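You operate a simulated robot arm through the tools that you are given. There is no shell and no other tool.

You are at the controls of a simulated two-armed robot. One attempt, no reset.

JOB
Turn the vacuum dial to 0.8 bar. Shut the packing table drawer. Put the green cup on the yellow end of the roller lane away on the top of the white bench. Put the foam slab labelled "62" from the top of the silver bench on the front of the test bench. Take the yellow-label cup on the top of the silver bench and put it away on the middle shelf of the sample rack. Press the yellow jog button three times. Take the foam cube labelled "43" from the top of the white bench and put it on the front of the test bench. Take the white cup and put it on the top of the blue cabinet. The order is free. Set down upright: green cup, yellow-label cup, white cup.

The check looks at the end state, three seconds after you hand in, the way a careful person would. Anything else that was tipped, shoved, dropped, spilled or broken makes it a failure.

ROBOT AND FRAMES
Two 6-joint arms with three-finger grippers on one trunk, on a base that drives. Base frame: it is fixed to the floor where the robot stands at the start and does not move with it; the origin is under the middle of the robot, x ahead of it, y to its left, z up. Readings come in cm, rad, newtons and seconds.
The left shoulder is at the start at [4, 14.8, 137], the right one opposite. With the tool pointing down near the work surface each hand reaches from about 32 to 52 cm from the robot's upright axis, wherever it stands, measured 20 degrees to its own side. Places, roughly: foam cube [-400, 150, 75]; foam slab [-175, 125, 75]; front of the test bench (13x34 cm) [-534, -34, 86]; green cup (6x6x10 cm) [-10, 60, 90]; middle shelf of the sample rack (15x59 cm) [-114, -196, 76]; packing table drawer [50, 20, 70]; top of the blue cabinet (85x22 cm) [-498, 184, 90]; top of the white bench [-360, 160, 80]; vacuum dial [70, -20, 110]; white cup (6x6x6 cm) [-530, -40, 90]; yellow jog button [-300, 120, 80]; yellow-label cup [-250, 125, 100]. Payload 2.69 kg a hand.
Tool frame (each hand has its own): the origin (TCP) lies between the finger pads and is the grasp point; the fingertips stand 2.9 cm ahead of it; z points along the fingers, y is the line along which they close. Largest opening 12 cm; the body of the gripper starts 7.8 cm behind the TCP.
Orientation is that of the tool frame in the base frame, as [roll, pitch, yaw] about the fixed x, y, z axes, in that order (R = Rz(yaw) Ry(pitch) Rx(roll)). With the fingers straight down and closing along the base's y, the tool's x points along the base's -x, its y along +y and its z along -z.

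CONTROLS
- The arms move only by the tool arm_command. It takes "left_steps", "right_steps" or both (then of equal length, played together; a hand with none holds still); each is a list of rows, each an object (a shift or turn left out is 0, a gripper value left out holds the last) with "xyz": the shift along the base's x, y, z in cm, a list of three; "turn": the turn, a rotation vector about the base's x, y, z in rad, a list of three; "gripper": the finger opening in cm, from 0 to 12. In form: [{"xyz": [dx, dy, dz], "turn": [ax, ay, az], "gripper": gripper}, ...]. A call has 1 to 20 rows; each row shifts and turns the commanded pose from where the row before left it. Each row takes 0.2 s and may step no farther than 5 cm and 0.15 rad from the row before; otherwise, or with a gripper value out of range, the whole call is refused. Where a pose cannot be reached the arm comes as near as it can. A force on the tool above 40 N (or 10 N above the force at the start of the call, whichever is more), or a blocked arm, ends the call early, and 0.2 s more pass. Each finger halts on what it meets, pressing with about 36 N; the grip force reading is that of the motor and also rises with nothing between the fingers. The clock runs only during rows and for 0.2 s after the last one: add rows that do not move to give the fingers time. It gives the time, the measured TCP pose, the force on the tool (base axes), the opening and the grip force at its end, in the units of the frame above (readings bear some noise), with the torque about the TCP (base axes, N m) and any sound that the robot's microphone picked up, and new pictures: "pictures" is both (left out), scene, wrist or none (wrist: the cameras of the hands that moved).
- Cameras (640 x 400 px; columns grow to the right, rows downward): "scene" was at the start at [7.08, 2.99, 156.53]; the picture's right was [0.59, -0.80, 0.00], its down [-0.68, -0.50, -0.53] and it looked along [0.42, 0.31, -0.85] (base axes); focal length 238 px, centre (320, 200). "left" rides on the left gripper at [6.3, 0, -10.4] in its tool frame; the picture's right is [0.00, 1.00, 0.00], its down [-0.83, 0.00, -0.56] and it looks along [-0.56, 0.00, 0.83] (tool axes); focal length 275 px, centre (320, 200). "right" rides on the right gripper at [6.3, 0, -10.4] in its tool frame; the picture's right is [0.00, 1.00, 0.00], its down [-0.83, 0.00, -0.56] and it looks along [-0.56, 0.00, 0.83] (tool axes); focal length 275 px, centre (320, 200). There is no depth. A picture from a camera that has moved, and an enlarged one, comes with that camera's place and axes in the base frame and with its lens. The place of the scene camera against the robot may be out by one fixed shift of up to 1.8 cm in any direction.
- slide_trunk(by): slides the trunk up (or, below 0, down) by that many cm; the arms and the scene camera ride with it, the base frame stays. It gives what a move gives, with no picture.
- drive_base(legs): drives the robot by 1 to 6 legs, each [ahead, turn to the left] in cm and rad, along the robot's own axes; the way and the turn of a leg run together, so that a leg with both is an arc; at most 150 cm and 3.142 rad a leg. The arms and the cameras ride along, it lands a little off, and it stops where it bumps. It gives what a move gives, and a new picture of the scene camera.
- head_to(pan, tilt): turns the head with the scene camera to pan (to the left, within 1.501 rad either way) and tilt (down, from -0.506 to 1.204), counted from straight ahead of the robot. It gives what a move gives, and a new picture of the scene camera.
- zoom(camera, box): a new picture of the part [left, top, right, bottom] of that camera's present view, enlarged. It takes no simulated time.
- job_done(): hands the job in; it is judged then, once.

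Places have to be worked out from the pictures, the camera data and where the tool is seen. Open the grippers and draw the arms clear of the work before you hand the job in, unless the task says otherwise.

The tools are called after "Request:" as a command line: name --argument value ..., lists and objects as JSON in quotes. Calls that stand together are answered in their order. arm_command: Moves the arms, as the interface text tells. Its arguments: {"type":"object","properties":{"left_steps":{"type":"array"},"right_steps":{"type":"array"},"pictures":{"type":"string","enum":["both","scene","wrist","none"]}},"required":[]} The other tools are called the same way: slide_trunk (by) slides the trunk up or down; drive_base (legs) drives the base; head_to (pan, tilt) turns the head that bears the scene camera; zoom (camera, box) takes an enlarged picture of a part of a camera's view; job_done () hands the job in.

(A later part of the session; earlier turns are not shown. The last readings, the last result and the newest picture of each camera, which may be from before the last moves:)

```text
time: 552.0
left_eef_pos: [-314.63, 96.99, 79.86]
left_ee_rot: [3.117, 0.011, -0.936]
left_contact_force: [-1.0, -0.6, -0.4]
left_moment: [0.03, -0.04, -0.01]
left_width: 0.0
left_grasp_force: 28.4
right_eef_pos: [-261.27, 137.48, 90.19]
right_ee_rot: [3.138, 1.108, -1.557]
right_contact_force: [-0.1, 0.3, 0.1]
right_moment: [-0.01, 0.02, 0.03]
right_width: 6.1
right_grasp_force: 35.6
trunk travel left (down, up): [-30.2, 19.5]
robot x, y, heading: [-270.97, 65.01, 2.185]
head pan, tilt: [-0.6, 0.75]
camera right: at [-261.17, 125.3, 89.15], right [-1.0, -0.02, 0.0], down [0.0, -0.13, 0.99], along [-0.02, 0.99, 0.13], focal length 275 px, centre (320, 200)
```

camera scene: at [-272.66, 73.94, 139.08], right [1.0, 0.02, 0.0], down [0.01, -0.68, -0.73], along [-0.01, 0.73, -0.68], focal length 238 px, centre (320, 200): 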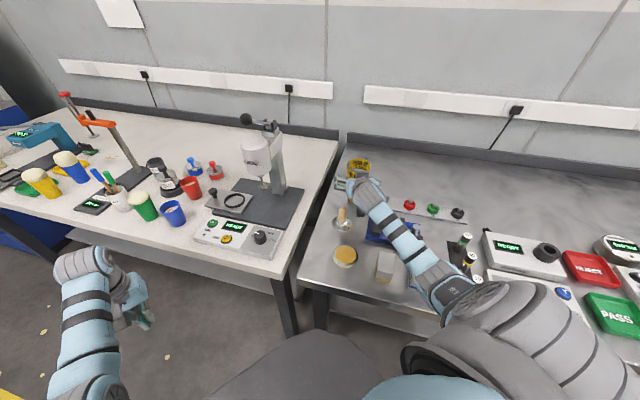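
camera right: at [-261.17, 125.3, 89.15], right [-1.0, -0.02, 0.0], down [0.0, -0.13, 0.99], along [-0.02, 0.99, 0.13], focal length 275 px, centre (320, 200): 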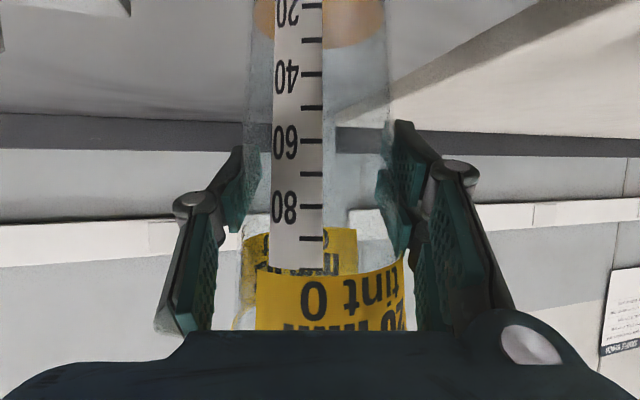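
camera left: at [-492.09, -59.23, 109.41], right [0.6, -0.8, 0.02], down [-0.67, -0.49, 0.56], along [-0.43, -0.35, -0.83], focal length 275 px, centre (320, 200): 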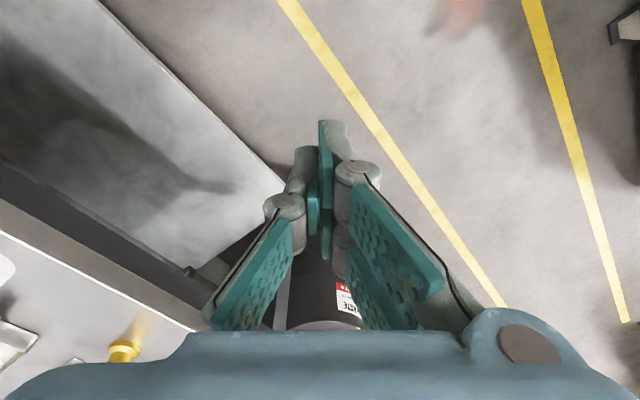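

Gripped at 6.1 cm. I lift the beaker with the trunk and check that it hangs upright.

Request:
slide_trunk --by 5

Request:
arm_command --right_steps '[{}]' --pictures "both"

```text
time: 552.9
left_eef_pos: [-314.59, 96.99, 84.9]
left_ee_rot: [3.118, 0.014, -0.938]
left_contact_force: [0.4, -0.4, 0.7]
left_moment: [-0.01, 0.0, 0.0]
left_width: 0.0
left_grasp_force: 28.2
right_eef_pos: [-261.21, 137.59, 95.07]
right_ee_rot: [3.138, 1.11, -1.557]
right_contact_force: [-0.4, 0.2, -0.9]
right_moment: [0.01, -0.01, -0.02]
right_width: 6.09
right_grasp_force: 36.1
trunk travel left (down, up): [-35.2, 14.5]
robot x, y, heading: [-270.89, 64.97, 2.182]
head pan, tilt: [-0.6, 0.75]
```

```text
time: 553.3
left_eef_pos: [-314.69, 96.91, 84.92]
left_ee_rot: [3.116, 0.012, -0.937]
left_contact_force: [-0.7, -0.5, -0.6]
left_moment: [-0.01, 0.0, 0.01]
left_width: 0.0
left_grasp_force: 29.1
right_eef_pos: [-261.36, 137.51, 95.19]
right_ee_rot: [3.139, 1.109, -1.559]
right_contact_force: [0.3, 0.1, -1.1]
right_moment: [-0.03, 0.0, 0.0]
right_width: 6.08
right_grasp_force: 35.6
trunk travel left (down, up): [-35.2, 14.5]
robot x, y, heading: [-270.61, 65.2, 2.192]
head pan, tilt: [-0.6, 0.75]
camera scene: at [-272.64, 73.91, 144.06], right [1.0, 0.02, 0.0], down [0.01, -0.68, -0.73], along [-0.01, 0.73, -0.68], focal length 238 px, centre (320, 200)
camera right: at [-261.17, 125.3, 94.12], right [-1.0, -0.02, 0.0], down [0.0, -0.13, 0.99], along [-0.02, 0.99, 0.13], focal length 275 px, centre (320, 200)
```

scene: 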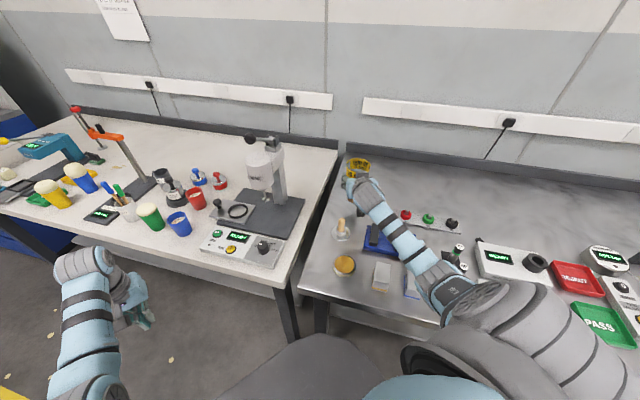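
right: 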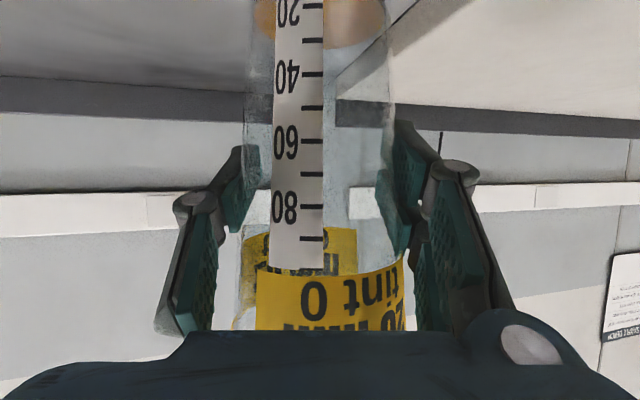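

It lifts cleanly and upright. I raise the trunk fully and reverse out from the bench.

Request:
slide_trunk --by 14.5

Request:
drive_base --legs '[[-55, 0]]'

```text
time: 555.0
left_eef_pos: [-314.67, 96.98, 99.45]
left_ee_rot: [3.118, 0.014, -0.936]
left_contact_force: [0.1, 0.4, -0.6]
left_moment: [0.02, 0.03, 0.0]
left_width: 0.0
left_grasp_force: 28.9
right_eef_pos: [-261.42, 137.43, 109.59]
right_ee_rot: [3.14, 1.107, -1.557]
right_contact_force: [-0.1, 0.2, -0.7]
right_moment: [0.0, 0.0, -0.03]
right_width: 6.1
right_grasp_force: 36.0
trunk travel left (down, up): [-49.7, 0.0]
robot x, y, heading: [-270.65, 65.04, 2.185]
head pan, tilt: [-0.6, 0.75]
```

```text
time: 558.2
left_eef_pos: [-283.05, 52.53, 99.33]
left_ee_rot: [3.119, 0.008, -0.941]
left_contact_force: [-1.0, 0.0, -0.1]
left_moment: [-0.02, 0.02, 0.0]
left_width: 0.01
left_grasp_force: 28.1
right_eef_pos: [-229.48, 92.81, 109.51]
right_ee_rot: [3.14, 1.109, -1.559]
right_contact_force: [0.4, -0.1, 0.0]
right_moment: [-0.01, -0.01, 0.0]
right_width: 6.06
right_grasp_force: 36.2
trunk travel left (down, up): [-49.7, 0.0]
robot x, y, heading: [-239.08, 20.69, 2.19]
head pan, tilt: [-0.6, 0.75]
camera scene: at [-241.08, 29.46, 158.54], right [1.0, 0.01, 0.0], down [0.01, -0.68, -0.73], along [-0.01, 0.73, -0.68], focal length 238 px, centre (320, 200)
```

scene: 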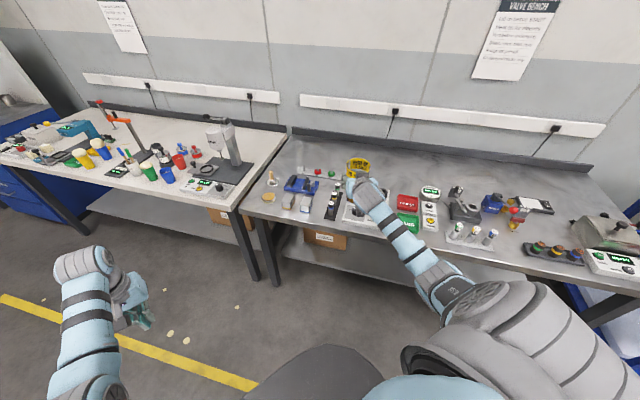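

I turn toward the rack and drive across the open floor to (-85, -45).

Request:
drive_base --legs '[[0, -2.585], [150, 0], [17, 0]]'

Request:
arm_command --right_steps '[{}]' --pictures "both"

```text
time: 572.8
left_eef_pos: [-34.76, -54.93, 99.58]
left_ee_rot: [3.117, 0.015, 2.721]
left_contact_force: [-0.1, 0.6, -0.3]
left_moment: [0.02, -0.04, -0.03]
left_width: 0.02
left_grasp_force: 28.6
right_eef_pos: [-61.31, -116.52, 109.77]
right_ee_rot: [3.135, 1.111, 2.096]
right_contact_force: [-0.4, 0.6, -0.9]
right_moment: [-0.03, -0.01, 0.01]
right_width: 6.05
right_grasp_force: 35.5
trunk travel left (down, up): [-49.7, 0.0]
robot x, y, heading: [-88.36, -49.08, -0.437]
head pan, tilt: [-0.6, 0.75]
camera scene: at [-83.31, -57.84, 158.59], right [-0.86, -0.51, 0.0], down [-0.34, 0.59, -0.73], along [0.37, -0.63, -0.68], focal length 238 px, centre (320, 200)
```

scene: 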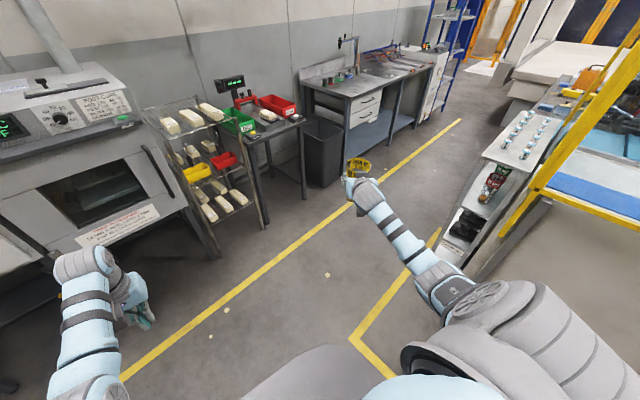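

```text
time: 573.2
left_eef_pos: [-34.44, -55.13, 99.32]
left_ee_rot: [3.118, 0.012, 2.721]
left_contact_force: [0.5, -0.5, 0.3]
left_moment: [0.0, -0.01, 0.01]
left_width: 0.0
left_grasp_force: 28.6
right_eef_pos: [-60.9, -116.69, 109.45]
right_ee_rot: [3.138, 1.107, 2.102]
right_contact_force: [0.1, 0.1, -1.2]
right_moment: [0.02, -0.02, -0.02]
right_width: 6.04
right_grasp_force: 36.3
trunk travel left (down, up): [-49.7, 0.0]
robot x, y, heading: [-88.47, -49.0, -0.435]
head pan, tilt: [-0.6, 0.75]
camera scene: at [-82.68, -58.14, 158.55], right [-0.86, -0.51, 0.0], down [-0.35, 0.59, -0.73], along [0.37, -0.63, -0.68], focal length 238 px, centre (320, 200)
camera right: at [-67.09, -106.23, 108.56], right [0.86, 0.51, 0.0], down [-0.06, 0.11, 0.99], along [0.51, -0.85, 0.12], focal length 275 px, centre (320, 200)
```

scene: 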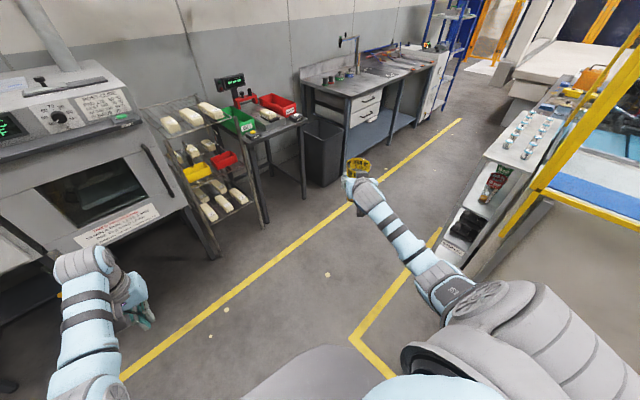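
right: 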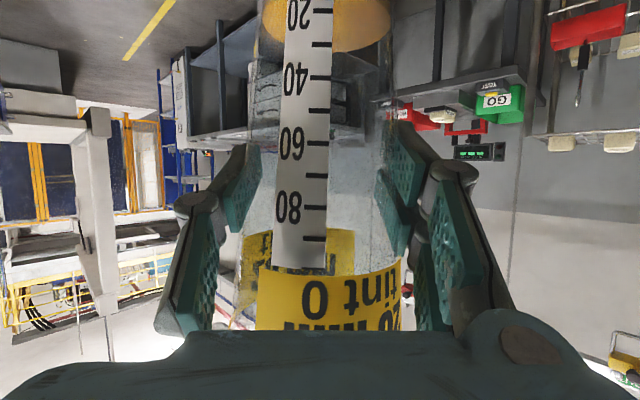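

The rack is in plain view from here: vials on top, beakers on the middle shelf, dark items below. I'll enlarge it.

Request:
zoom --camera "scene" --box '[420, 80, 580, 290]'

```text
1.90 times, centred on (500, 185) of scene
camera zoom: at [-82.68, -58.14, 158.55], right [-0.86, -0.51, 0.0], down [-0.35, 0.59, -0.73], along [0.37, -0.63, -0.68], focal length 453 px, centre (-23, 229)
```

zoom: 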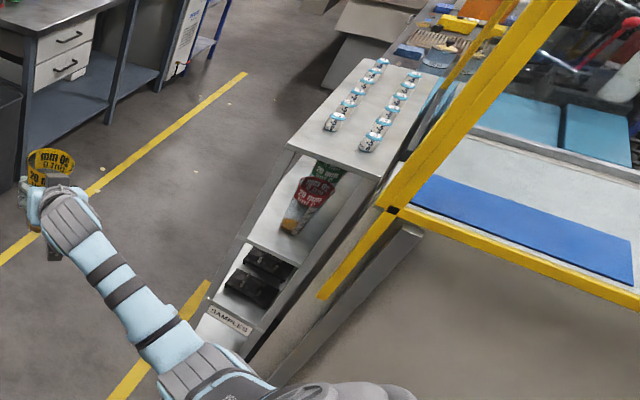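

The rack is turned about 11°; its middle shelf has free room beyond the red and green beakers, around (-114, -205). I swing the right arm round to straight ahead of its shoulder, rotating only about the vertical so the beaker stays upright.

Request:
arm_command --right_steps '[{"xyz": [3.67, 2.93, 0], "turn": [0, 0, 0.0756]}, {"xyz": [3.49, 3.01, 0], "turn": [0, 0, 0.0756]}, {"xyz": [3.12, 3.4, 0], "turn": [0, 0, 0.0756]}, {"xyz": [2.85, 3.53, 0], "turn": [0, 0, 0.0756]}, {"xyz": [2.63, 3.74, 0], "turn": [0, 0, 0.0756]}, {"xyz": [2.12, 3.86, 0], "turn": [0, 0, 0.0756]}, {"xyz": [1.99, 4.04, 0], "turn": [0, 0, 0.0756]}, {"xyz": [1.58, 4.12, 0], "turn": [0, 0, 0.0756]}, {}]' --pictures "both"

```text
time: 575.2
left_eef_pos: [-34.44, -54.96, 99.45]
left_ee_rot: [3.117, 0.012, 2.721]
left_contact_force: [0.2, 0.0, -0.3]
left_moment: [-0.03, 0.01, 0.04]
left_width: 0.01
left_grasp_force: 28.1
right_eef_pos: [-39.53, -87.86, 109.48]
right_ee_rot: [3.139, 1.11, 2.708]
right_contact_force: [-0.1, 0.3, -0.5]
right_moment: [0.0, -0.03, 0.0]
right_width: 6.02
right_grasp_force: 36.0
trunk travel left (down, up): [-49.7, 0.0]
robot x, y, heading: [-88.22, -49.09, -0.438]
head pan, tilt: [-0.6, 0.75]
camera scene: at [-82.8, -58.04, 158.56], right [-0.86, -0.51, 0.0], down [-0.35, 0.59, -0.73], along [0.37, -0.63, -0.68], focal length 238 px, centre (320, 200)
camera right: at [-50.52, -82.84, 108.61], right [0.42, 0.91, 0.0], down [-0.11, 0.06, 0.99], along [0.9, -0.41, 0.13], focal length 275 px, centre (320, 200)
```

scene: 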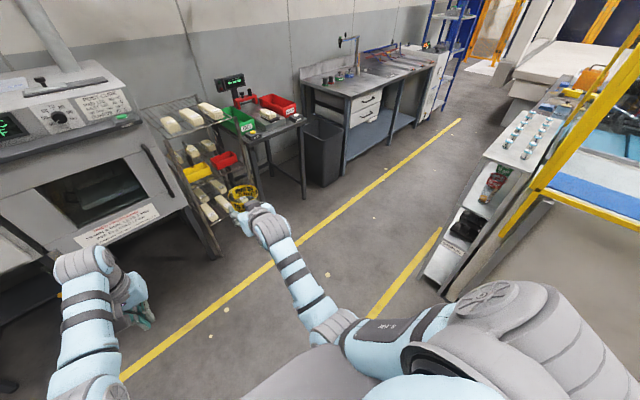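
right: 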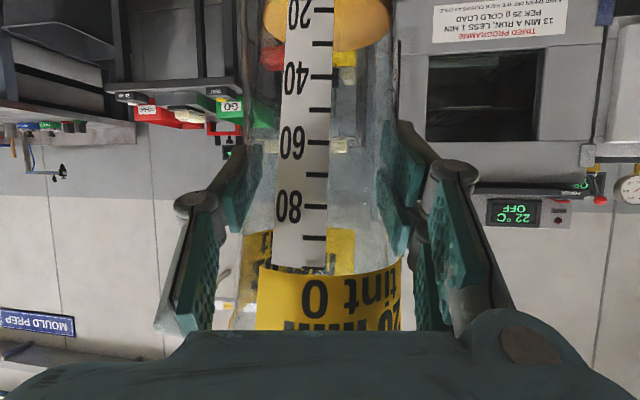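

No complaints from the arm and the beaker is upright. I drive down the aisle to (-33, -178), staying in its middle, and then turn right toward the rack.

Request:
drive_base --legs '[[0, -0.447], [76, 0], [0, -0.6], [70, 0]]'

Request:
head_to --pan -0.9 --tilt 0.6

```text
time: 585.7
left_eef_pos: [-12.7, -227.17, 99.44]
left_ee_rot: [3.117, 0.014, 1.672]
left_contact_force: [0.7, 1.1, 0.1]
left_moment: [-0.02, -0.01, 0.0]
left_width: 0.0
left_grasp_force: 28.3
right_eef_pos: [-43.42, -239.36, 109.73]
right_ee_rot: [3.139, 1.111, 1.656]
right_contact_force: [-0.5, 0.0, -0.3]
right_moment: [0.01, 0.0, 0.02]
right_width: 6.04
right_grasp_force: 36.0
trunk travel left (down, up): [-49.7, 0.0]
robot x, y, heading: [-34.12, -177.87, -1.483]
head pan, tilt: [-0.6, 0.75]
camera scene: at [-38.49, -187.74, 158.57], right [-0.87, 0.49, 0.0], down [0.34, 0.59, -0.73], along [-0.36, -0.64, -0.68], focal length 238 px, centre (320, 200)
```

scene: 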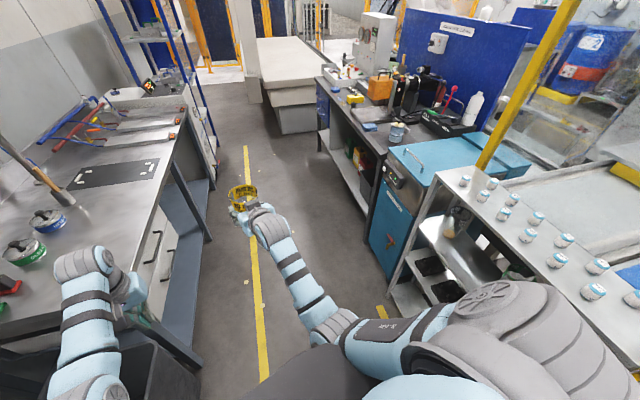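

```text
time: 586.5
left_eef_pos: [-12.62, -227.4, 99.48]
left_ee_rot: [3.117, 0.013, 1.672]
left_contact_force: [-0.1, 0.4, 0.2]
left_moment: [0.01, 0.04, 0.03]
left_width: 0.03
left_grasp_force: 28.5
right_eef_pos: [-43.58, -239.53, 109.57]
right_ee_rot: [3.14, 1.109, 1.655]
right_contact_force: [0.4, -0.7, -0.6]
right_moment: [0.01, 0.01, -0.01]
right_width: 5.98
right_grasp_force: 36.3
trunk travel left (down, up): [-49.7, 0.0]
robot x, y, heading: [-34.17, -177.71, -1.482]
head pan, tilt: [-0.901, 0.6]
camera scene: at [-40.82, -186.82, 159.84], right [-0.69, 0.73, 0.0], down [0.41, 0.39, -0.82], along [-0.6, -0.57, -0.57], focal length 238 px, centre (320, 200)
```

scene: 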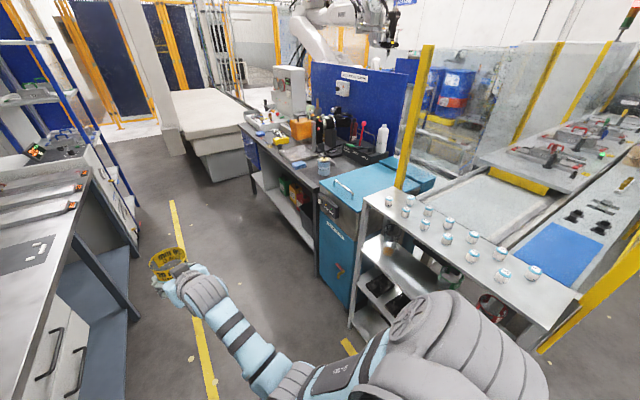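

The aisle side is open, as hoped. I'll enlarge the rack to see the middle shelf and what stands on it.

Request:
zoom --camera "scene" --box '[330, 180, 600, 360]'

```text
2.22 times, centred on (465, 270) of scene
camera zoom: at [-40.82, -186.82, 159.84], right [-0.69, 0.73, 0.0], down [0.41, 0.39, -0.82], along [-0.6, -0.57, -0.57], focal length 529 px, centre (-2, 44)
```

zoom: 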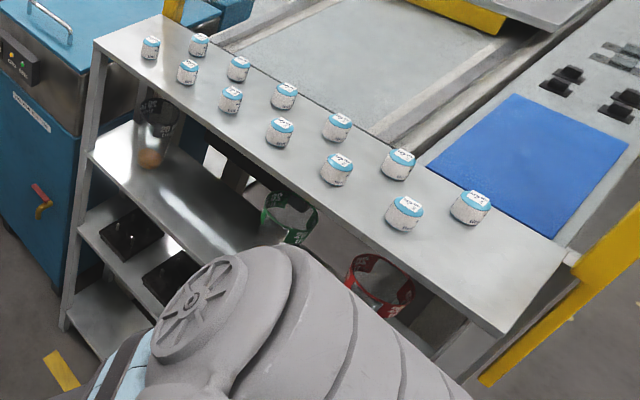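

There's a free slot between the green beaker (-113, -191) and a black one (-120, -217), at about (-116.3, -204.3). My plan is to move a little further down the aisle, lower to shelf height there, turn in at low level, and drive straight in at heading 190°.

Request:
drive_base --legs '[[0, -0.285], [28.7, 0]]'

Request:
slide_trunk --by -22

Request:
arm_command --right_steps '[{}]' --pictures "both"

```text
time: 589.4
left_eef_pos: [-33.3, -259.25, 99.5]
left_ee_rot: [3.116, 0.016, 1.384]
left_contact_force: [0.2, 0.6, 0.1]
left_moment: [-0.03, 0.0, 0.01]
left_width: 0.0
left_grasp_force: 28.7
right_eef_pos: [-66.39, -262.18, 109.66]
right_ee_rot: [3.14, 1.11, 1.369]
right_contact_force: [0.7, 0.0, -0.9]
right_moment: [-0.01, -0.02, -0.01]
right_width: 6.01
right_grasp_force: 36.2
trunk travel left (down, up): [-49.7, 0.0]
robot x, y, heading: [-39.59, -205.45, -1.768]
head pan, tilt: [-0.901, 0.6]
camera scene: at [-48.52, -212.39, 159.87], right [-0.45, 0.89, 0.0], down [0.5, 0.25, -0.83], along [-0.74, -0.37, -0.56], focal length 238 px, centre (320, 200)
```

scene: 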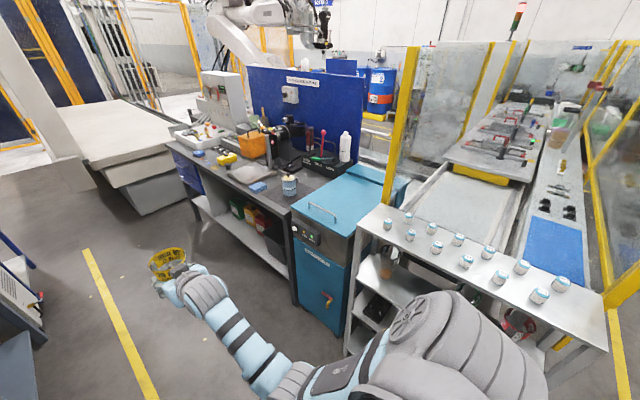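

```text
time: 591.7
left_eef_pos: [-33.22, -259.46, 77.5]
left_ee_rot: [3.117, 0.012, 1.382]
left_contact_force: [0.4, -0.2, 0.2]
left_moment: [-0.02, 0.03, 0.0]
left_width: 0.04
left_grasp_force: 28.7
right_eef_pos: [-66.39, -262.42, 87.61]
right_ee_rot: [3.139, 1.108, 1.371]
right_contact_force: [0.6, 0.3, -0.4]
right_moment: [-0.05, 0.0, 0.05]
right_width: 6.01
right_grasp_force: 36.1
trunk travel left (down, up): [-27.7, 22.0]
robot x, y, heading: [-39.73, -205.62, -1.771]
head pan, tilt: [-0.901, 0.6]
```

```text
time: 592.1
left_eef_pos: [-33.32, -259.41, 77.46]
left_ee_rot: [3.118, 0.01, 1.384]
left_contact_force: [0.3, 0.4, -0.5]
left_moment: [0.0, -0.01, 0.0]
left_width: 0.0
left_grasp_force: 28.1
right_eef_pos: [-66.34, -262.34, 87.62]
right_ee_rot: [3.139, 1.108, 1.37]
right_contact_force: [-0.8, -0.4, -0.3]
right_moment: [0.02, 0.0, 0.02]
right_width: 5.99
right_grasp_force: 36.3
trunk travel left (down, up): [-27.7, 22.0]
robot x, y, heading: [-40.01, -205.68, -1.768]
head pan, tilt: [-0.901, 0.6]
camera scene: at [-48.59, -212.81, 137.9], right [-0.45, 0.89, 0.0], down [0.5, 0.26, -0.82], along [-0.74, -0.37, -0.57], focal length 238 px, centre (320, 200)
camera right: at [-64.03, -250.5, 86.66], right [0.98, -0.2, 0.0], down [0.03, 0.12, 0.99], along [-0.19, -0.97, 0.13], focal length 275 px, centre (320, 200)
```

scene: 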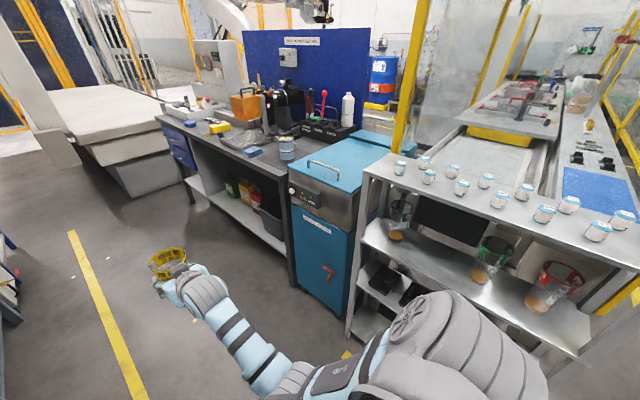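
right: 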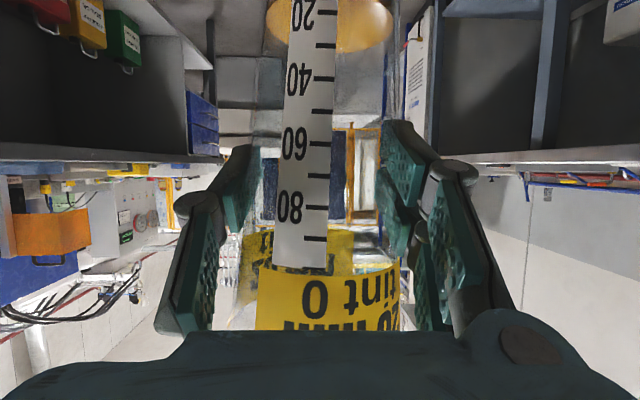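

From this low viewpoint I see the beakers clearly: black (-120, -217.7), green (-113.7, -190.6), red further on. The slot's centre is (-116.7, -204). I turn right in two steps at low level.

Request:
drive_base --legs '[[0, -0.95]]'

Request:
head_to --pan -0.2 --tilt 0.6

Request:
arm_command --right_steps '[{}]' --pictures "wrist"

```text
time: 595.0
left_eef_pos: [-79.85, -242.26, 77.36]
left_ee_rot: [3.117, 0.012, 0.435]
left_contact_force: [-0.1, 0.2, -0.1]
left_moment: [-0.01, 0.01, 0.01]
left_width: 0.0
left_grasp_force: 28.0
right_eef_pos: [-101.27, -217.02, 87.56]
right_ee_rot: [3.138, 1.107, 0.42]
right_contact_force: [0.8, -0.5, -0.2]
right_moment: [0.0, 0.03, -0.04]
right_width: 6.02
right_grasp_force: 36.2
trunk travel left (down, up): [-27.7, 22.0]
robot x, y, heading: [-39.91, -206.04, -2.727]
head pan, tilt: [-0.901, 0.6]
camera scene: at [-49.99, -203.55, 137.9], right [0.46, 0.89, 0.0], down [0.5, -0.26, -0.82], along [-0.73, 0.38, -0.57], focal length 238 px, centre (320, 200)
```

scene: 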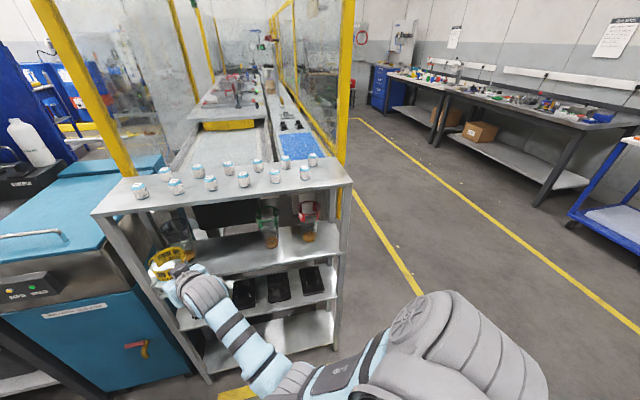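

```text
time: 596.0
left_eef_pos: [-79.65, -242.28, 77.6]
left_ee_rot: [3.117, 0.012, 0.435]
left_contact_force: [0.2, 0.2, 1.2]
left_moment: [0.03, 0.01, 0.02]
left_width: 0.0
left_grasp_force: 28.3
right_eef_pos: [-101.47, -217.0, 87.65]
right_ee_rot: [3.139, 1.107, 0.418]
right_contact_force: [-1.2, -0.1, -1.1]
right_moment: [0.03, 0.0, 0.02]
right_width: 6.02
right_grasp_force: 36.2
trunk travel left (down, up): [-27.7, 22.0]
robot x, y, heading: [-39.82, -205.65, -2.718]
head pan, tilt: [-0.201, 0.6]
camera scene: at [-50.79, -209.54, 137.9], right [-0.22, 0.98, 0.0], down [0.55, 0.12, -0.82], along [-0.81, -0.18, -0.57], focal length 238 px, centre (320, 200)
```

scene: 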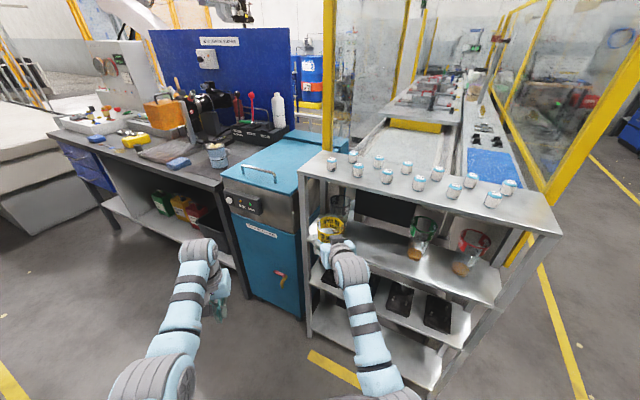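

```text
time: 596.4
left_eef_pos: [-79.8, -242.41, 77.43]
left_ee_rot: [3.118, 0.011, 0.435]
left_contact_force: [-0.8, 0.5, -0.2]
left_moment: [-0.02, -0.04, -0.02]
left_width: 0.0
left_grasp_force: 28.3
right_eef_pos: [-101.45, -217.03, 87.62]
right_ee_rot: [3.137, 1.107, 0.419]
right_contact_force: [0.8, 0.1, -0.5]
right_moment: [0.03, 0.0, -0.02]
right_width: 6.0
right_grasp_force: 36.1
trunk travel left (down, up): [-27.7, 22.0]
robot x, y, heading: [-39.88, -205.68, -2.722]
head pan, tilt: [-0.201, 0.6]
camera right: at [-90.35, -212.09, 86.67], right [0.41, -0.91, 0.0], down [0.12, 0.05, 0.99], along [-0.9, -0.41, 0.13], focal length 275 px, centre (320, 200)
```

right: 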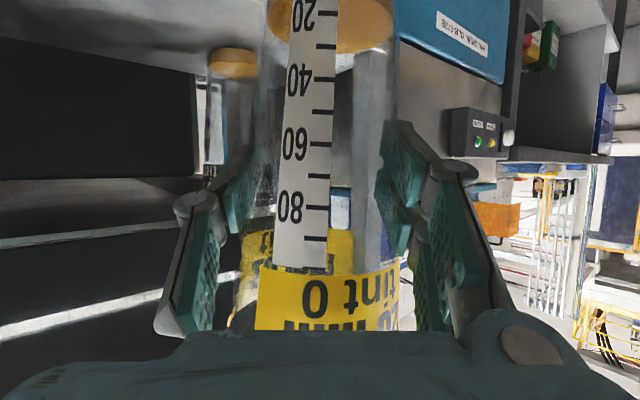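

Clear so far. I finish the turn to heading 190°.

Request:
drive_base --legs '[[0, -0.25]]'

Request:
arm_command --right_steps '[{}]' --pictures "both"

```text
time: 597.7
left_eef_pos: [-87.49, -231.24, 77.49]
left_ee_rot: [3.118, 0.012, 0.181]
left_contact_force: [-0.7, 1.1, 0.9]
left_moment: [0.01, -0.05, 0.02]
left_width: 0.0
left_grasp_force: 28.5
right_eef_pos: [-102.26, -201.55, 87.6]
right_ee_rot: [3.138, 1.109, 0.168]
right_contact_force: [-0.8, 1.3, -0.1]
right_moment: [-0.03, -0.03, 0.0]
right_width: 6.01
right_grasp_force: 36.2
trunk travel left (down, up): [-27.7, 22.0]
robot x, y, heading: [-39.86, -205.78, -2.978]
head pan, tilt: [-0.201, 0.6]
camera scene: at [-51.14, -206.89, 137.9], right [0.03, 1.0, 0.0], down [0.56, -0.02, -0.82], along [-0.82, 0.03, -0.57], focal length 238 px, centre (320, 200)
```

scene: 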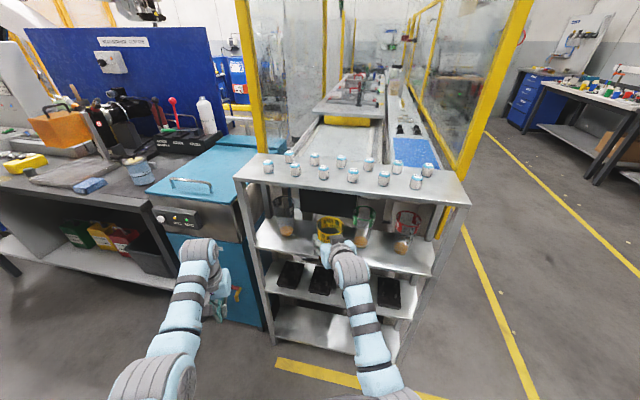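

```text
time: 598.1
left_eef_pos: [-87.64, -231.28, 77.45]
left_ee_rot: [3.117, 0.012, 0.182]
left_contact_force: [0.0, 0.7, 0.9]
left_moment: [0.01, 0.04, 0.0]
left_width: 0.0
left_grasp_force: 28.2
right_eef_pos: [-102.24, -201.38, 87.53]
right_ee_rot: [3.139, 1.108, 0.167]
right_contact_force: [0.7, 0.3, -1.2]
right_moment: [0.0, 0.02, 0.02]
right_width: 6.03
right_grasp_force: 37.0
trunk travel left (down, up): [-27.7, 22.0]
robot x, y, heading: [-39.76, -205.76, -2.976]
head pan, tilt: [-0.201, 0.6]
camera scene: at [-51.14, -206.89, 137.9], right [0.03, 1.0, 0.0], down [0.56, -0.02, -0.82], along [-0.82, 0.03, -0.57], focal length 238 px, centre (320, 200)
camera right: at [-90.34, -199.4, 86.67], right [0.17, -0.99, 0.0], down [0.12, 0.02, 0.99], along [-0.98, -0.17, 0.13], focal length 275 px, centre (320, 200)
```

scene: 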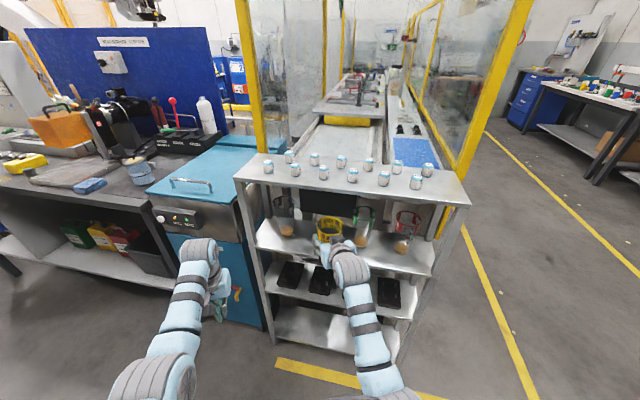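
right: 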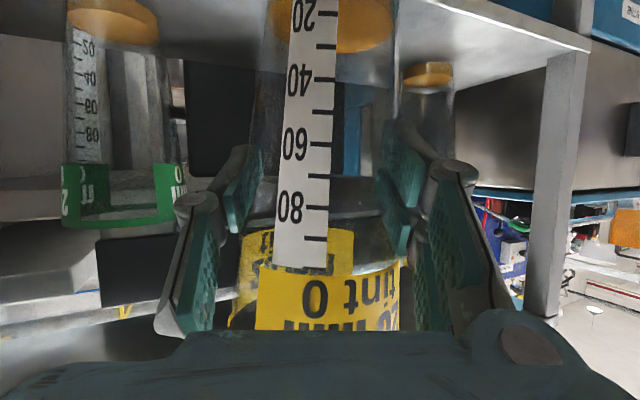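

The beaker is aimed squarely at the slot between the green and black ones, with about 3 cm to spare on each side. I drive straight in 14 cm.

Request:
drive_base --legs '[[7, 0]]'

Request:
arm_command --right_steps '[{}]' --pictures "wrist"

Request:
drive_base --legs '[[7.2, 0]]'

Request:
arm_command --right_steps '[{}]' --pictures "both"

```text
time: 599.1
left_eef_pos: [-94.18, -232.29, 77.68]
left_ee_rot: [3.118, 0.016, 0.182]
left_contact_force: [1.1, 0.2, 0.7]
left_moment: [0.02, 0.05, 0.03]
left_width: 0.0
left_grasp_force: 28.8
right_eef_pos: [-108.93, -202.5, 87.92]
right_ee_rot: [3.138, 1.112, 0.168]
right_contact_force: [0.4, 0.4, -0.8]
right_moment: [0.01, 0.0, -0.04]
right_width: 6.01
right_grasp_force: 35.9
trunk travel left (down, up): [-27.7, 22.0]
robot x, y, heading: [-46.83, -206.81, -2.975]
head pan, tilt: [-0.201, 0.6]
camera scene: at [-57.43, -207.92, 137.96], right [0.03, 1.0, 0.0], down [0.56, -0.02, -0.83], along [-0.83, 0.03, -0.56], focal length 238 px, centre (320, 200)
```

scene: 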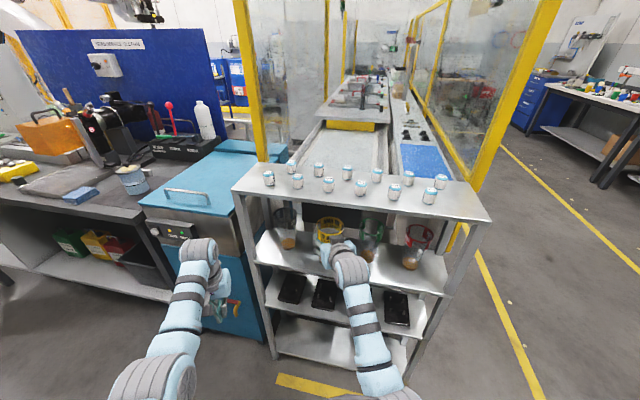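

```text
time: 599.5
left_eef_pos: [-94.56, -232.34, 77.47]
left_ee_rot: [3.117, 0.013, 0.183]
left_contact_force: [-0.9, -0.1, -1.3]
left_moment: [0.01, 0.07, -0.01]
left_width: 0.0
left_grasp_force: 28.3
right_eef_pos: [-109.14, -202.61, 87.67]
right_ee_rot: [3.138, 1.109, 0.167]
right_contact_force: [-0.2, 0.0, -0.9]
right_moment: [0.0, 0.06, 0.01]
right_width: 5.97
right_grasp_force: 35.8
trunk travel left (down, up): [-27.7, 22.0]
robot x, y, heading: [-46.95, -206.87, -2.974]
head pan, tilt: [-0.201, 0.6]
camera right: at [-97.16, -200.57, 86.71], right [0.17, -0.99, 0.0], down [0.13, 0.02, 0.99], along [-0.98, -0.17, 0.13], focal length 275 px, centre (320, 200)
```

right: 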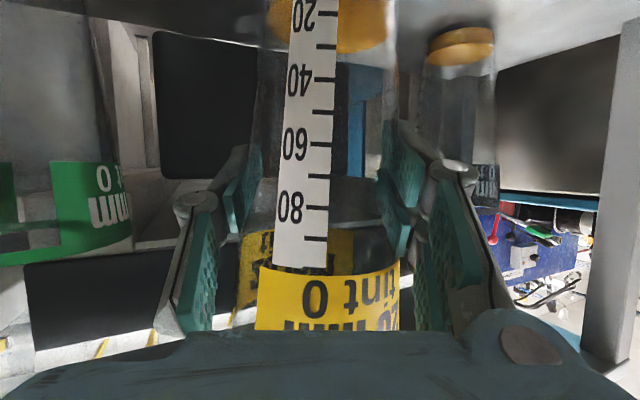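

```text
time: 600.5
left_eef_pos: [-101.31, -233.58, 77.73]
left_ee_rot: [3.117, 0.016, 0.183]
left_contact_force: [1.0, 0.0, -0.3]
left_moment: [-0.05, 0.02, 0.0]
left_width: 0.0
left_grasp_force: 28.8
right_eef_pos: [-115.71, -203.76, 88.04]
right_ee_rot: [3.138, 1.111, 0.168]
right_contact_force: [0.7, 0.9, -0.9]
right_moment: [0.03, -0.01, 0.03]
right_width: 6.02
right_grasp_force: 35.9
trunk travel left (down, up): [-27.7, 22.0]
robot x, y, heading: [-53.4, -208.04, -2.966]
head pan, tilt: [-0.201, 0.6]
camera scene: at [-64.5, -209.13, 137.96], right [0.03, 1.0, 0.0], down [0.56, -0.02, -0.83], along [-0.83, 0.03, -0.56], focal length 238 px, centre (320, 200)
```

scene: 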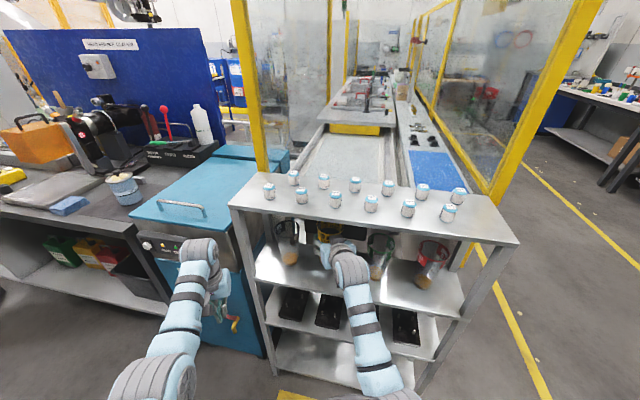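

```text
time: 600.9
left_eef_pos: [-101.58, -233.49, 77.39]
left_ee_rot: [3.117, 0.013, 0.184]
left_contact_force: [-0.7, -0.4, 0.4]
left_moment: [-0.03, 0.02, 0.0]
left_width: 0.0
left_grasp_force: 28.6
right_eef_pos: [-116.19, -203.84, 87.68]
right_ee_rot: [3.136, 1.109, 0.168]
right_contact_force: [0.0, -0.2, -0.3]
right_moment: [-0.01, -0.01, 0.02]
right_width: 6.01
right_grasp_force: 36.2
trunk travel left (down, up): [-27.7, 22.0]
robot x, y, heading: [-53.51, -208.16, -2.972]
head pan, tilt: [-0.201, 0.6]
camera scene: at [-64.97, -209.22, 137.91], right [0.03, 1.0, 0.0], down [0.56, -0.02, -0.83], along [-0.83, 0.03, -0.56], focal length 238 px, centre (320, 200)
camera right: at [-104.23, -201.78, 86.69], right [0.17, -0.99, 0.0], down [0.12, 0.02, 0.99], along [-0.98, -0.17, 0.13], focal length 275 px, centre (320, 200)
```

scene: 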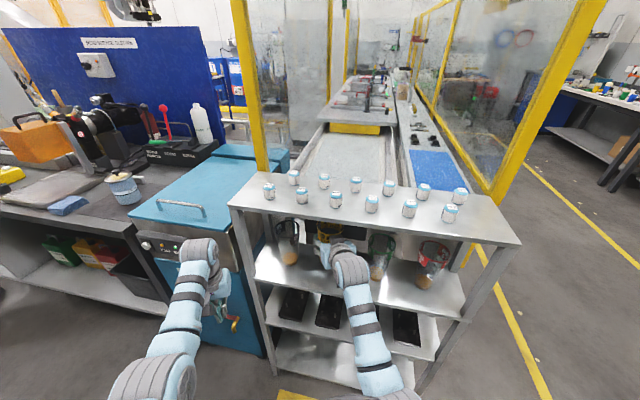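
right: 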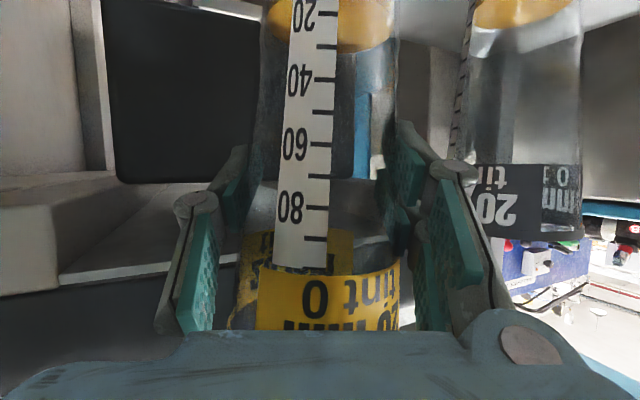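

In place between its neighbours. I lower until the beaker touches the shelf.

Request:
slide_trunk --by -1.5

Request:
slide_trunk --by -0.5

Request:
slide_trunk --by -0.5

Request:
slide_trunk --by -0.5

```text
time: 601.6
left_eef_pos: [-101.61, -233.62, 76.0]
left_ee_rot: [3.118, 0.01, 0.183]
left_contact_force: [-1.0, -0.4, -0.4]
left_moment: [0.02, -0.02, -0.02]
left_width: 0.01
left_grasp_force: 27.9
right_eef_pos: [-116.15, -203.84, 86.18]
right_ee_rot: [3.138, 1.107, 0.168]
right_contact_force: [-0.1, 0.5, -0.5]
right_moment: [-0.02, 0.01, 0.03]
right_width: 5.99
right_grasp_force: 35.7
trunk travel left (down, up): [-26.2, 23.5]
robot x, y, heading: [-53.84, -207.88, -2.972]
head pan, tilt: [-0.201, 0.6]
```

```text
time: 602.1
left_eef_pos: [-101.56, -233.67, 75.37]
left_ee_rot: [3.117, 0.011, 0.184]
left_contact_force: [-0.8, 0.5, 0.0]
left_moment: [-0.04, -0.02, 0.01]
left_width: 0.0
left_grasp_force: 28.5
right_eef_pos: [-116.24, -203.75, 85.71]
right_ee_rot: [3.139, 1.106, 0.168]
right_contact_force: [0.4, 0.2, -0.6]
right_moment: [-0.01, 0.03, -0.02]
right_width: 6.0
right_grasp_force: 36.4
trunk travel left (down, up): [-25.7, 24.0]
robot x, y, heading: [-53.67, -207.69, -2.974]
head pan, tilt: [-0.201, 0.6]
```

```text
time: 602.6
left_eef_pos: [-101.67, -233.64, 74.99]
left_ee_rot: [3.117, 0.01, 0.182]
left_contact_force: [-0.6, 0.1, -0.1]
left_moment: [0.0, 0.02, 0.0]
left_width: 0.01
left_grasp_force: 28.3
right_eef_pos: [-116.28, -203.82, 85.22]
right_ee_rot: [3.137, 1.106, 0.167]
right_contact_force: [0.8, 0.7, -1.0]
right_moment: [0.0, -0.04, -0.02]
right_width: 6.02
right_grasp_force: 36.1
trunk travel left (down, up): [-25.2, 24.5]
robot x, y, heading: [-53.79, -208.29, -2.973]
head pan, tilt: [-0.201, 0.6]
```

```text
time: 603.2
left_eef_pos: [-101.59, -233.66, 74.47]
left_ee_rot: [3.117, 0.011, 0.183]
left_contact_force: [0.5, -0.3, 0.7]
left_moment: [0.0, 0.01, 0.01]
left_width: 0.0
left_grasp_force: 28.4
right_eef_pos: [-116.27, -203.72, 84.59]
right_ee_rot: [3.139, 1.109, 0.169]
right_contact_force: [0.3, 0.8, -1.5]
right_moment: [0.04, -0.02, -0.01]
right_width: 6.0
right_grasp_force: 35.9
trunk travel left (down, up): [-24.7, 25.0]
robot x, y, heading: [-53.51, -208.04, -2.971]
head pan, tilt: [-0.201, 0.6]
```

Request:
slide_trunk --by -0.4

Request:
slide_trunk --by -0.4

Request:
slide_trunk --by -0.4

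Request:
arm_command --right_steps '[{}]' --pictures "both"

```text
time: 603.7
left_eef_pos: [-101.52, -233.7, 73.93]
left_ee_rot: [3.119, 0.011, 0.184]
left_contact_force: [0.5, -1.3, -0.1]
left_moment: [-0.02, -0.01, 0.0]
left_width: 0.0
left_grasp_force: 28.8
right_eef_pos: [-116.29, -203.8, 84.24]
right_ee_rot: [3.139, 1.105, 0.167]
right_contact_force: [0.0, 0.4, -0.8]
right_moment: [0.0, 0.0, -0.02]
right_width: 6.03
right_grasp_force: 35.9
trunk travel left (down, up): [-24.3, 25.4]
robot x, y, heading: [-53.76, -208.41, -2.974]
head pan, tilt: [-0.201, 0.6]
```

```text
time: 604.2
left_eef_pos: [-101.47, -233.59, 73.78]
left_ee_rot: [3.116, 0.013, 0.185]
left_contact_force: [0.1, -0.1, 1.0]
left_moment: [-0.01, -0.01, 0.0]
left_width: 0.0
left_grasp_force: 28.0
right_eef_pos: [-116.2, -203.92, 84.13]
right_ee_rot: [3.139, 1.112, 0.167]
right_contact_force: [-3.4, 0.2, 12.3]
right_moment: [0.29, 0.25, 0.06]
right_width: 6.02
right_grasp_force: 36.0
trunk travel left (down, up): [-23.9, 25.8]
robot x, y, heading: [-53.78, -208.18, -2.977]
head pan, tilt: [-0.201, 0.6]
```

```text
time: 604.8
left_eef_pos: [-101.31, -233.71, 73.39]
left_ee_rot: [3.119, 0.015, 0.184]
left_contact_force: [-0.1, -0.7, -0.2]
left_moment: [0.01, -0.01, -0.03]
left_width: 0.0
left_grasp_force: 28.2
right_eef_pos: [-115.93, -203.95, 83.79]
right_ee_rot: [3.138, 1.115, 0.17]
right_contact_force: [-1.2, -1.9, 20.6]
right_moment: [0.26, 0.0, 0.03]
right_width: 6.01
right_grasp_force: 35.7
trunk travel left (down, up): [-23.5, 26.2]
robot x, y, heading: [-53.74, -208.02, -2.976]
head pan, tilt: [-0.201, 0.6]
```

```text
time: 605.2
left_eef_pos: [-101.36, -233.77, 73.46]
left_ee_rot: [3.12, 0.016, 0.184]
left_contact_force: [0.5, 0.1, -0.2]
left_moment: [-0.02, 0.01, -0.01]
left_width: 0.0
left_grasp_force: 28.8
right_eef_pos: [-115.96, -203.98, 83.82]
right_ee_rot: [-3.142, 1.114, 0.17]
right_contact_force: [-2.5, -2.6, 20.9]
right_moment: [0.23, 0.07, 0.05]
right_width: 6.04
right_grasp_force: 35.8
trunk travel left (down, up): [-23.5, 26.2]
robot x, y, heading: [-53.66, -207.85, -2.975]
head pan, tilt: [-0.201, 0.6]
camera scene: at [-64.75, -209.35, 133.79], right [0.03, 1.0, 0.0], down [0.56, -0.02, -0.83], along [-0.83, 0.03, -0.56], focal length 238 px, centre (320, 200)
camera right: at [-104.13, -201.87, 82.7], right [0.17, -0.98, 0.0], down [0.13, 0.02, 0.99], along [-0.98, -0.17, 0.13], focal length 275 px, centre (320, 200)
```

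scene: 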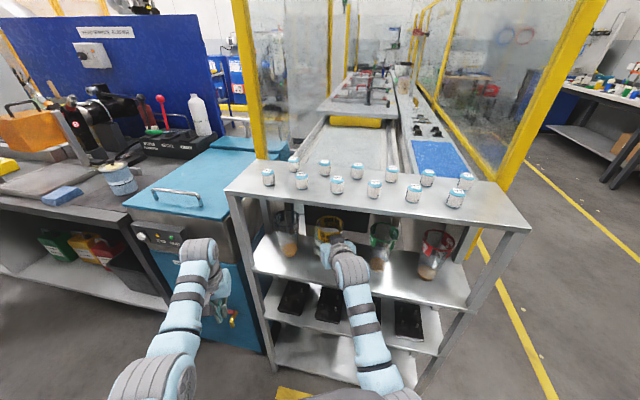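
right: 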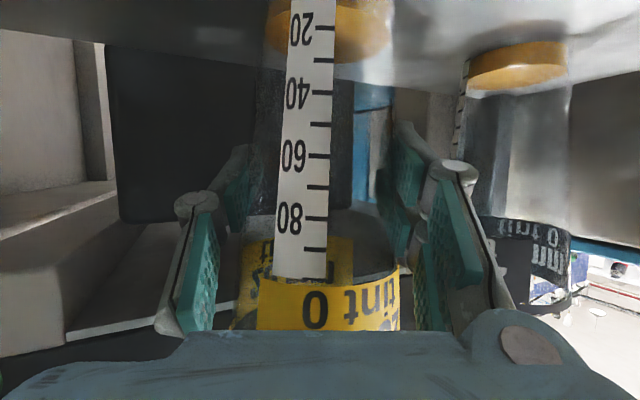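

Contact with the shelf. I relieve the pressure slightly and open the fingers.

Request:
slide_trunk --by 0.4

Request:
arm_command --right_steps '[{"gripper": 6.5}, {"gripper": 7.2}, {"gripper": 8}, {"gripper": 8.8}, {}, {}]' --pictures "both"

```text
time: 605.7
left_eef_pos: [-101.45, -233.64, 73.65]
left_ee_rot: [3.117, 0.014, 0.185]
left_contact_force: [-0.3, 0.4, 0.4]
left_moment: [0.04, 0.0, 0.02]
left_width: 0.01
left_grasp_force: 28.3
right_eef_pos: [-116.22, -203.9, 83.7]
right_ee_rot: [3.139, 1.103, 0.168]
right_contact_force: [0.6, -2.4, 4.9]
right_moment: [-0.01, -0.06, -0.05]
right_width: 5.94
right_grasp_force: 36.4
trunk travel left (down, up): [-23.9, 25.8]
robot x, y, heading: [-53.91, -208.31, -2.973]
head pan, tilt: [-0.201, 0.6]
```

```text
time: 607.1
left_eef_pos: [-101.46, -233.53, 73.62]
left_ee_rot: [3.119, 0.01, 0.184]
left_contact_force: [-0.7, 1.4, 0.5]
left_moment: [0.03, -0.01, 0.03]
left_width: 0.0
left_grasp_force: 28.2
right_eef_pos: [-116.19, -203.83, 83.94]
right_ee_rot: [3.137, 1.107, 0.166]
right_contact_force: [-0.3, 0.0, -0.4]
right_moment: [0.0, 0.01, 0.01]
right_width: 8.78
right_grasp_force: 0.1
trunk travel left (down, up): [-23.9, 25.8]
robot x, y, heading: [-53.7, -208.1, -2.973]
head pan, tilt: [-0.201, 0.6]
camera scene: at [-65.11, -209.24, 134.15], right [0.03, 1.0, 0.0], down [0.56, -0.02, -0.82], along [-0.82, 0.03, -0.57], focal length 238 px, centre (320, 200)
camera right: at [-104.32, -201.8, 82.89], right [0.17, -0.99, 0.0], down [0.12, 0.02, 0.99], along [-0.98, -0.17, 0.13], focal length 275 px, centre (320, 200)
```

scene: 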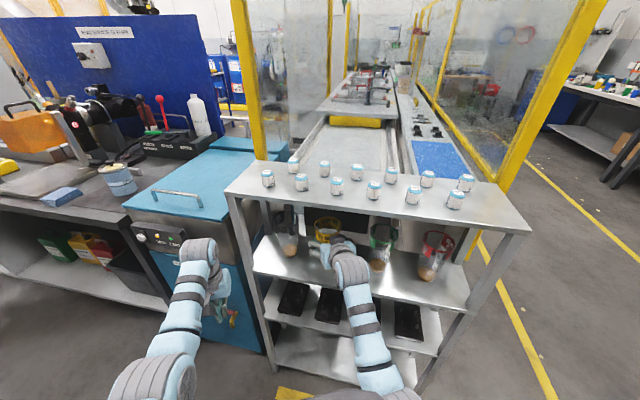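
right: 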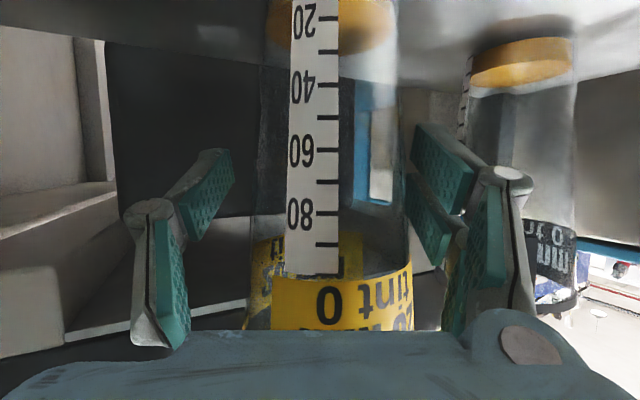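

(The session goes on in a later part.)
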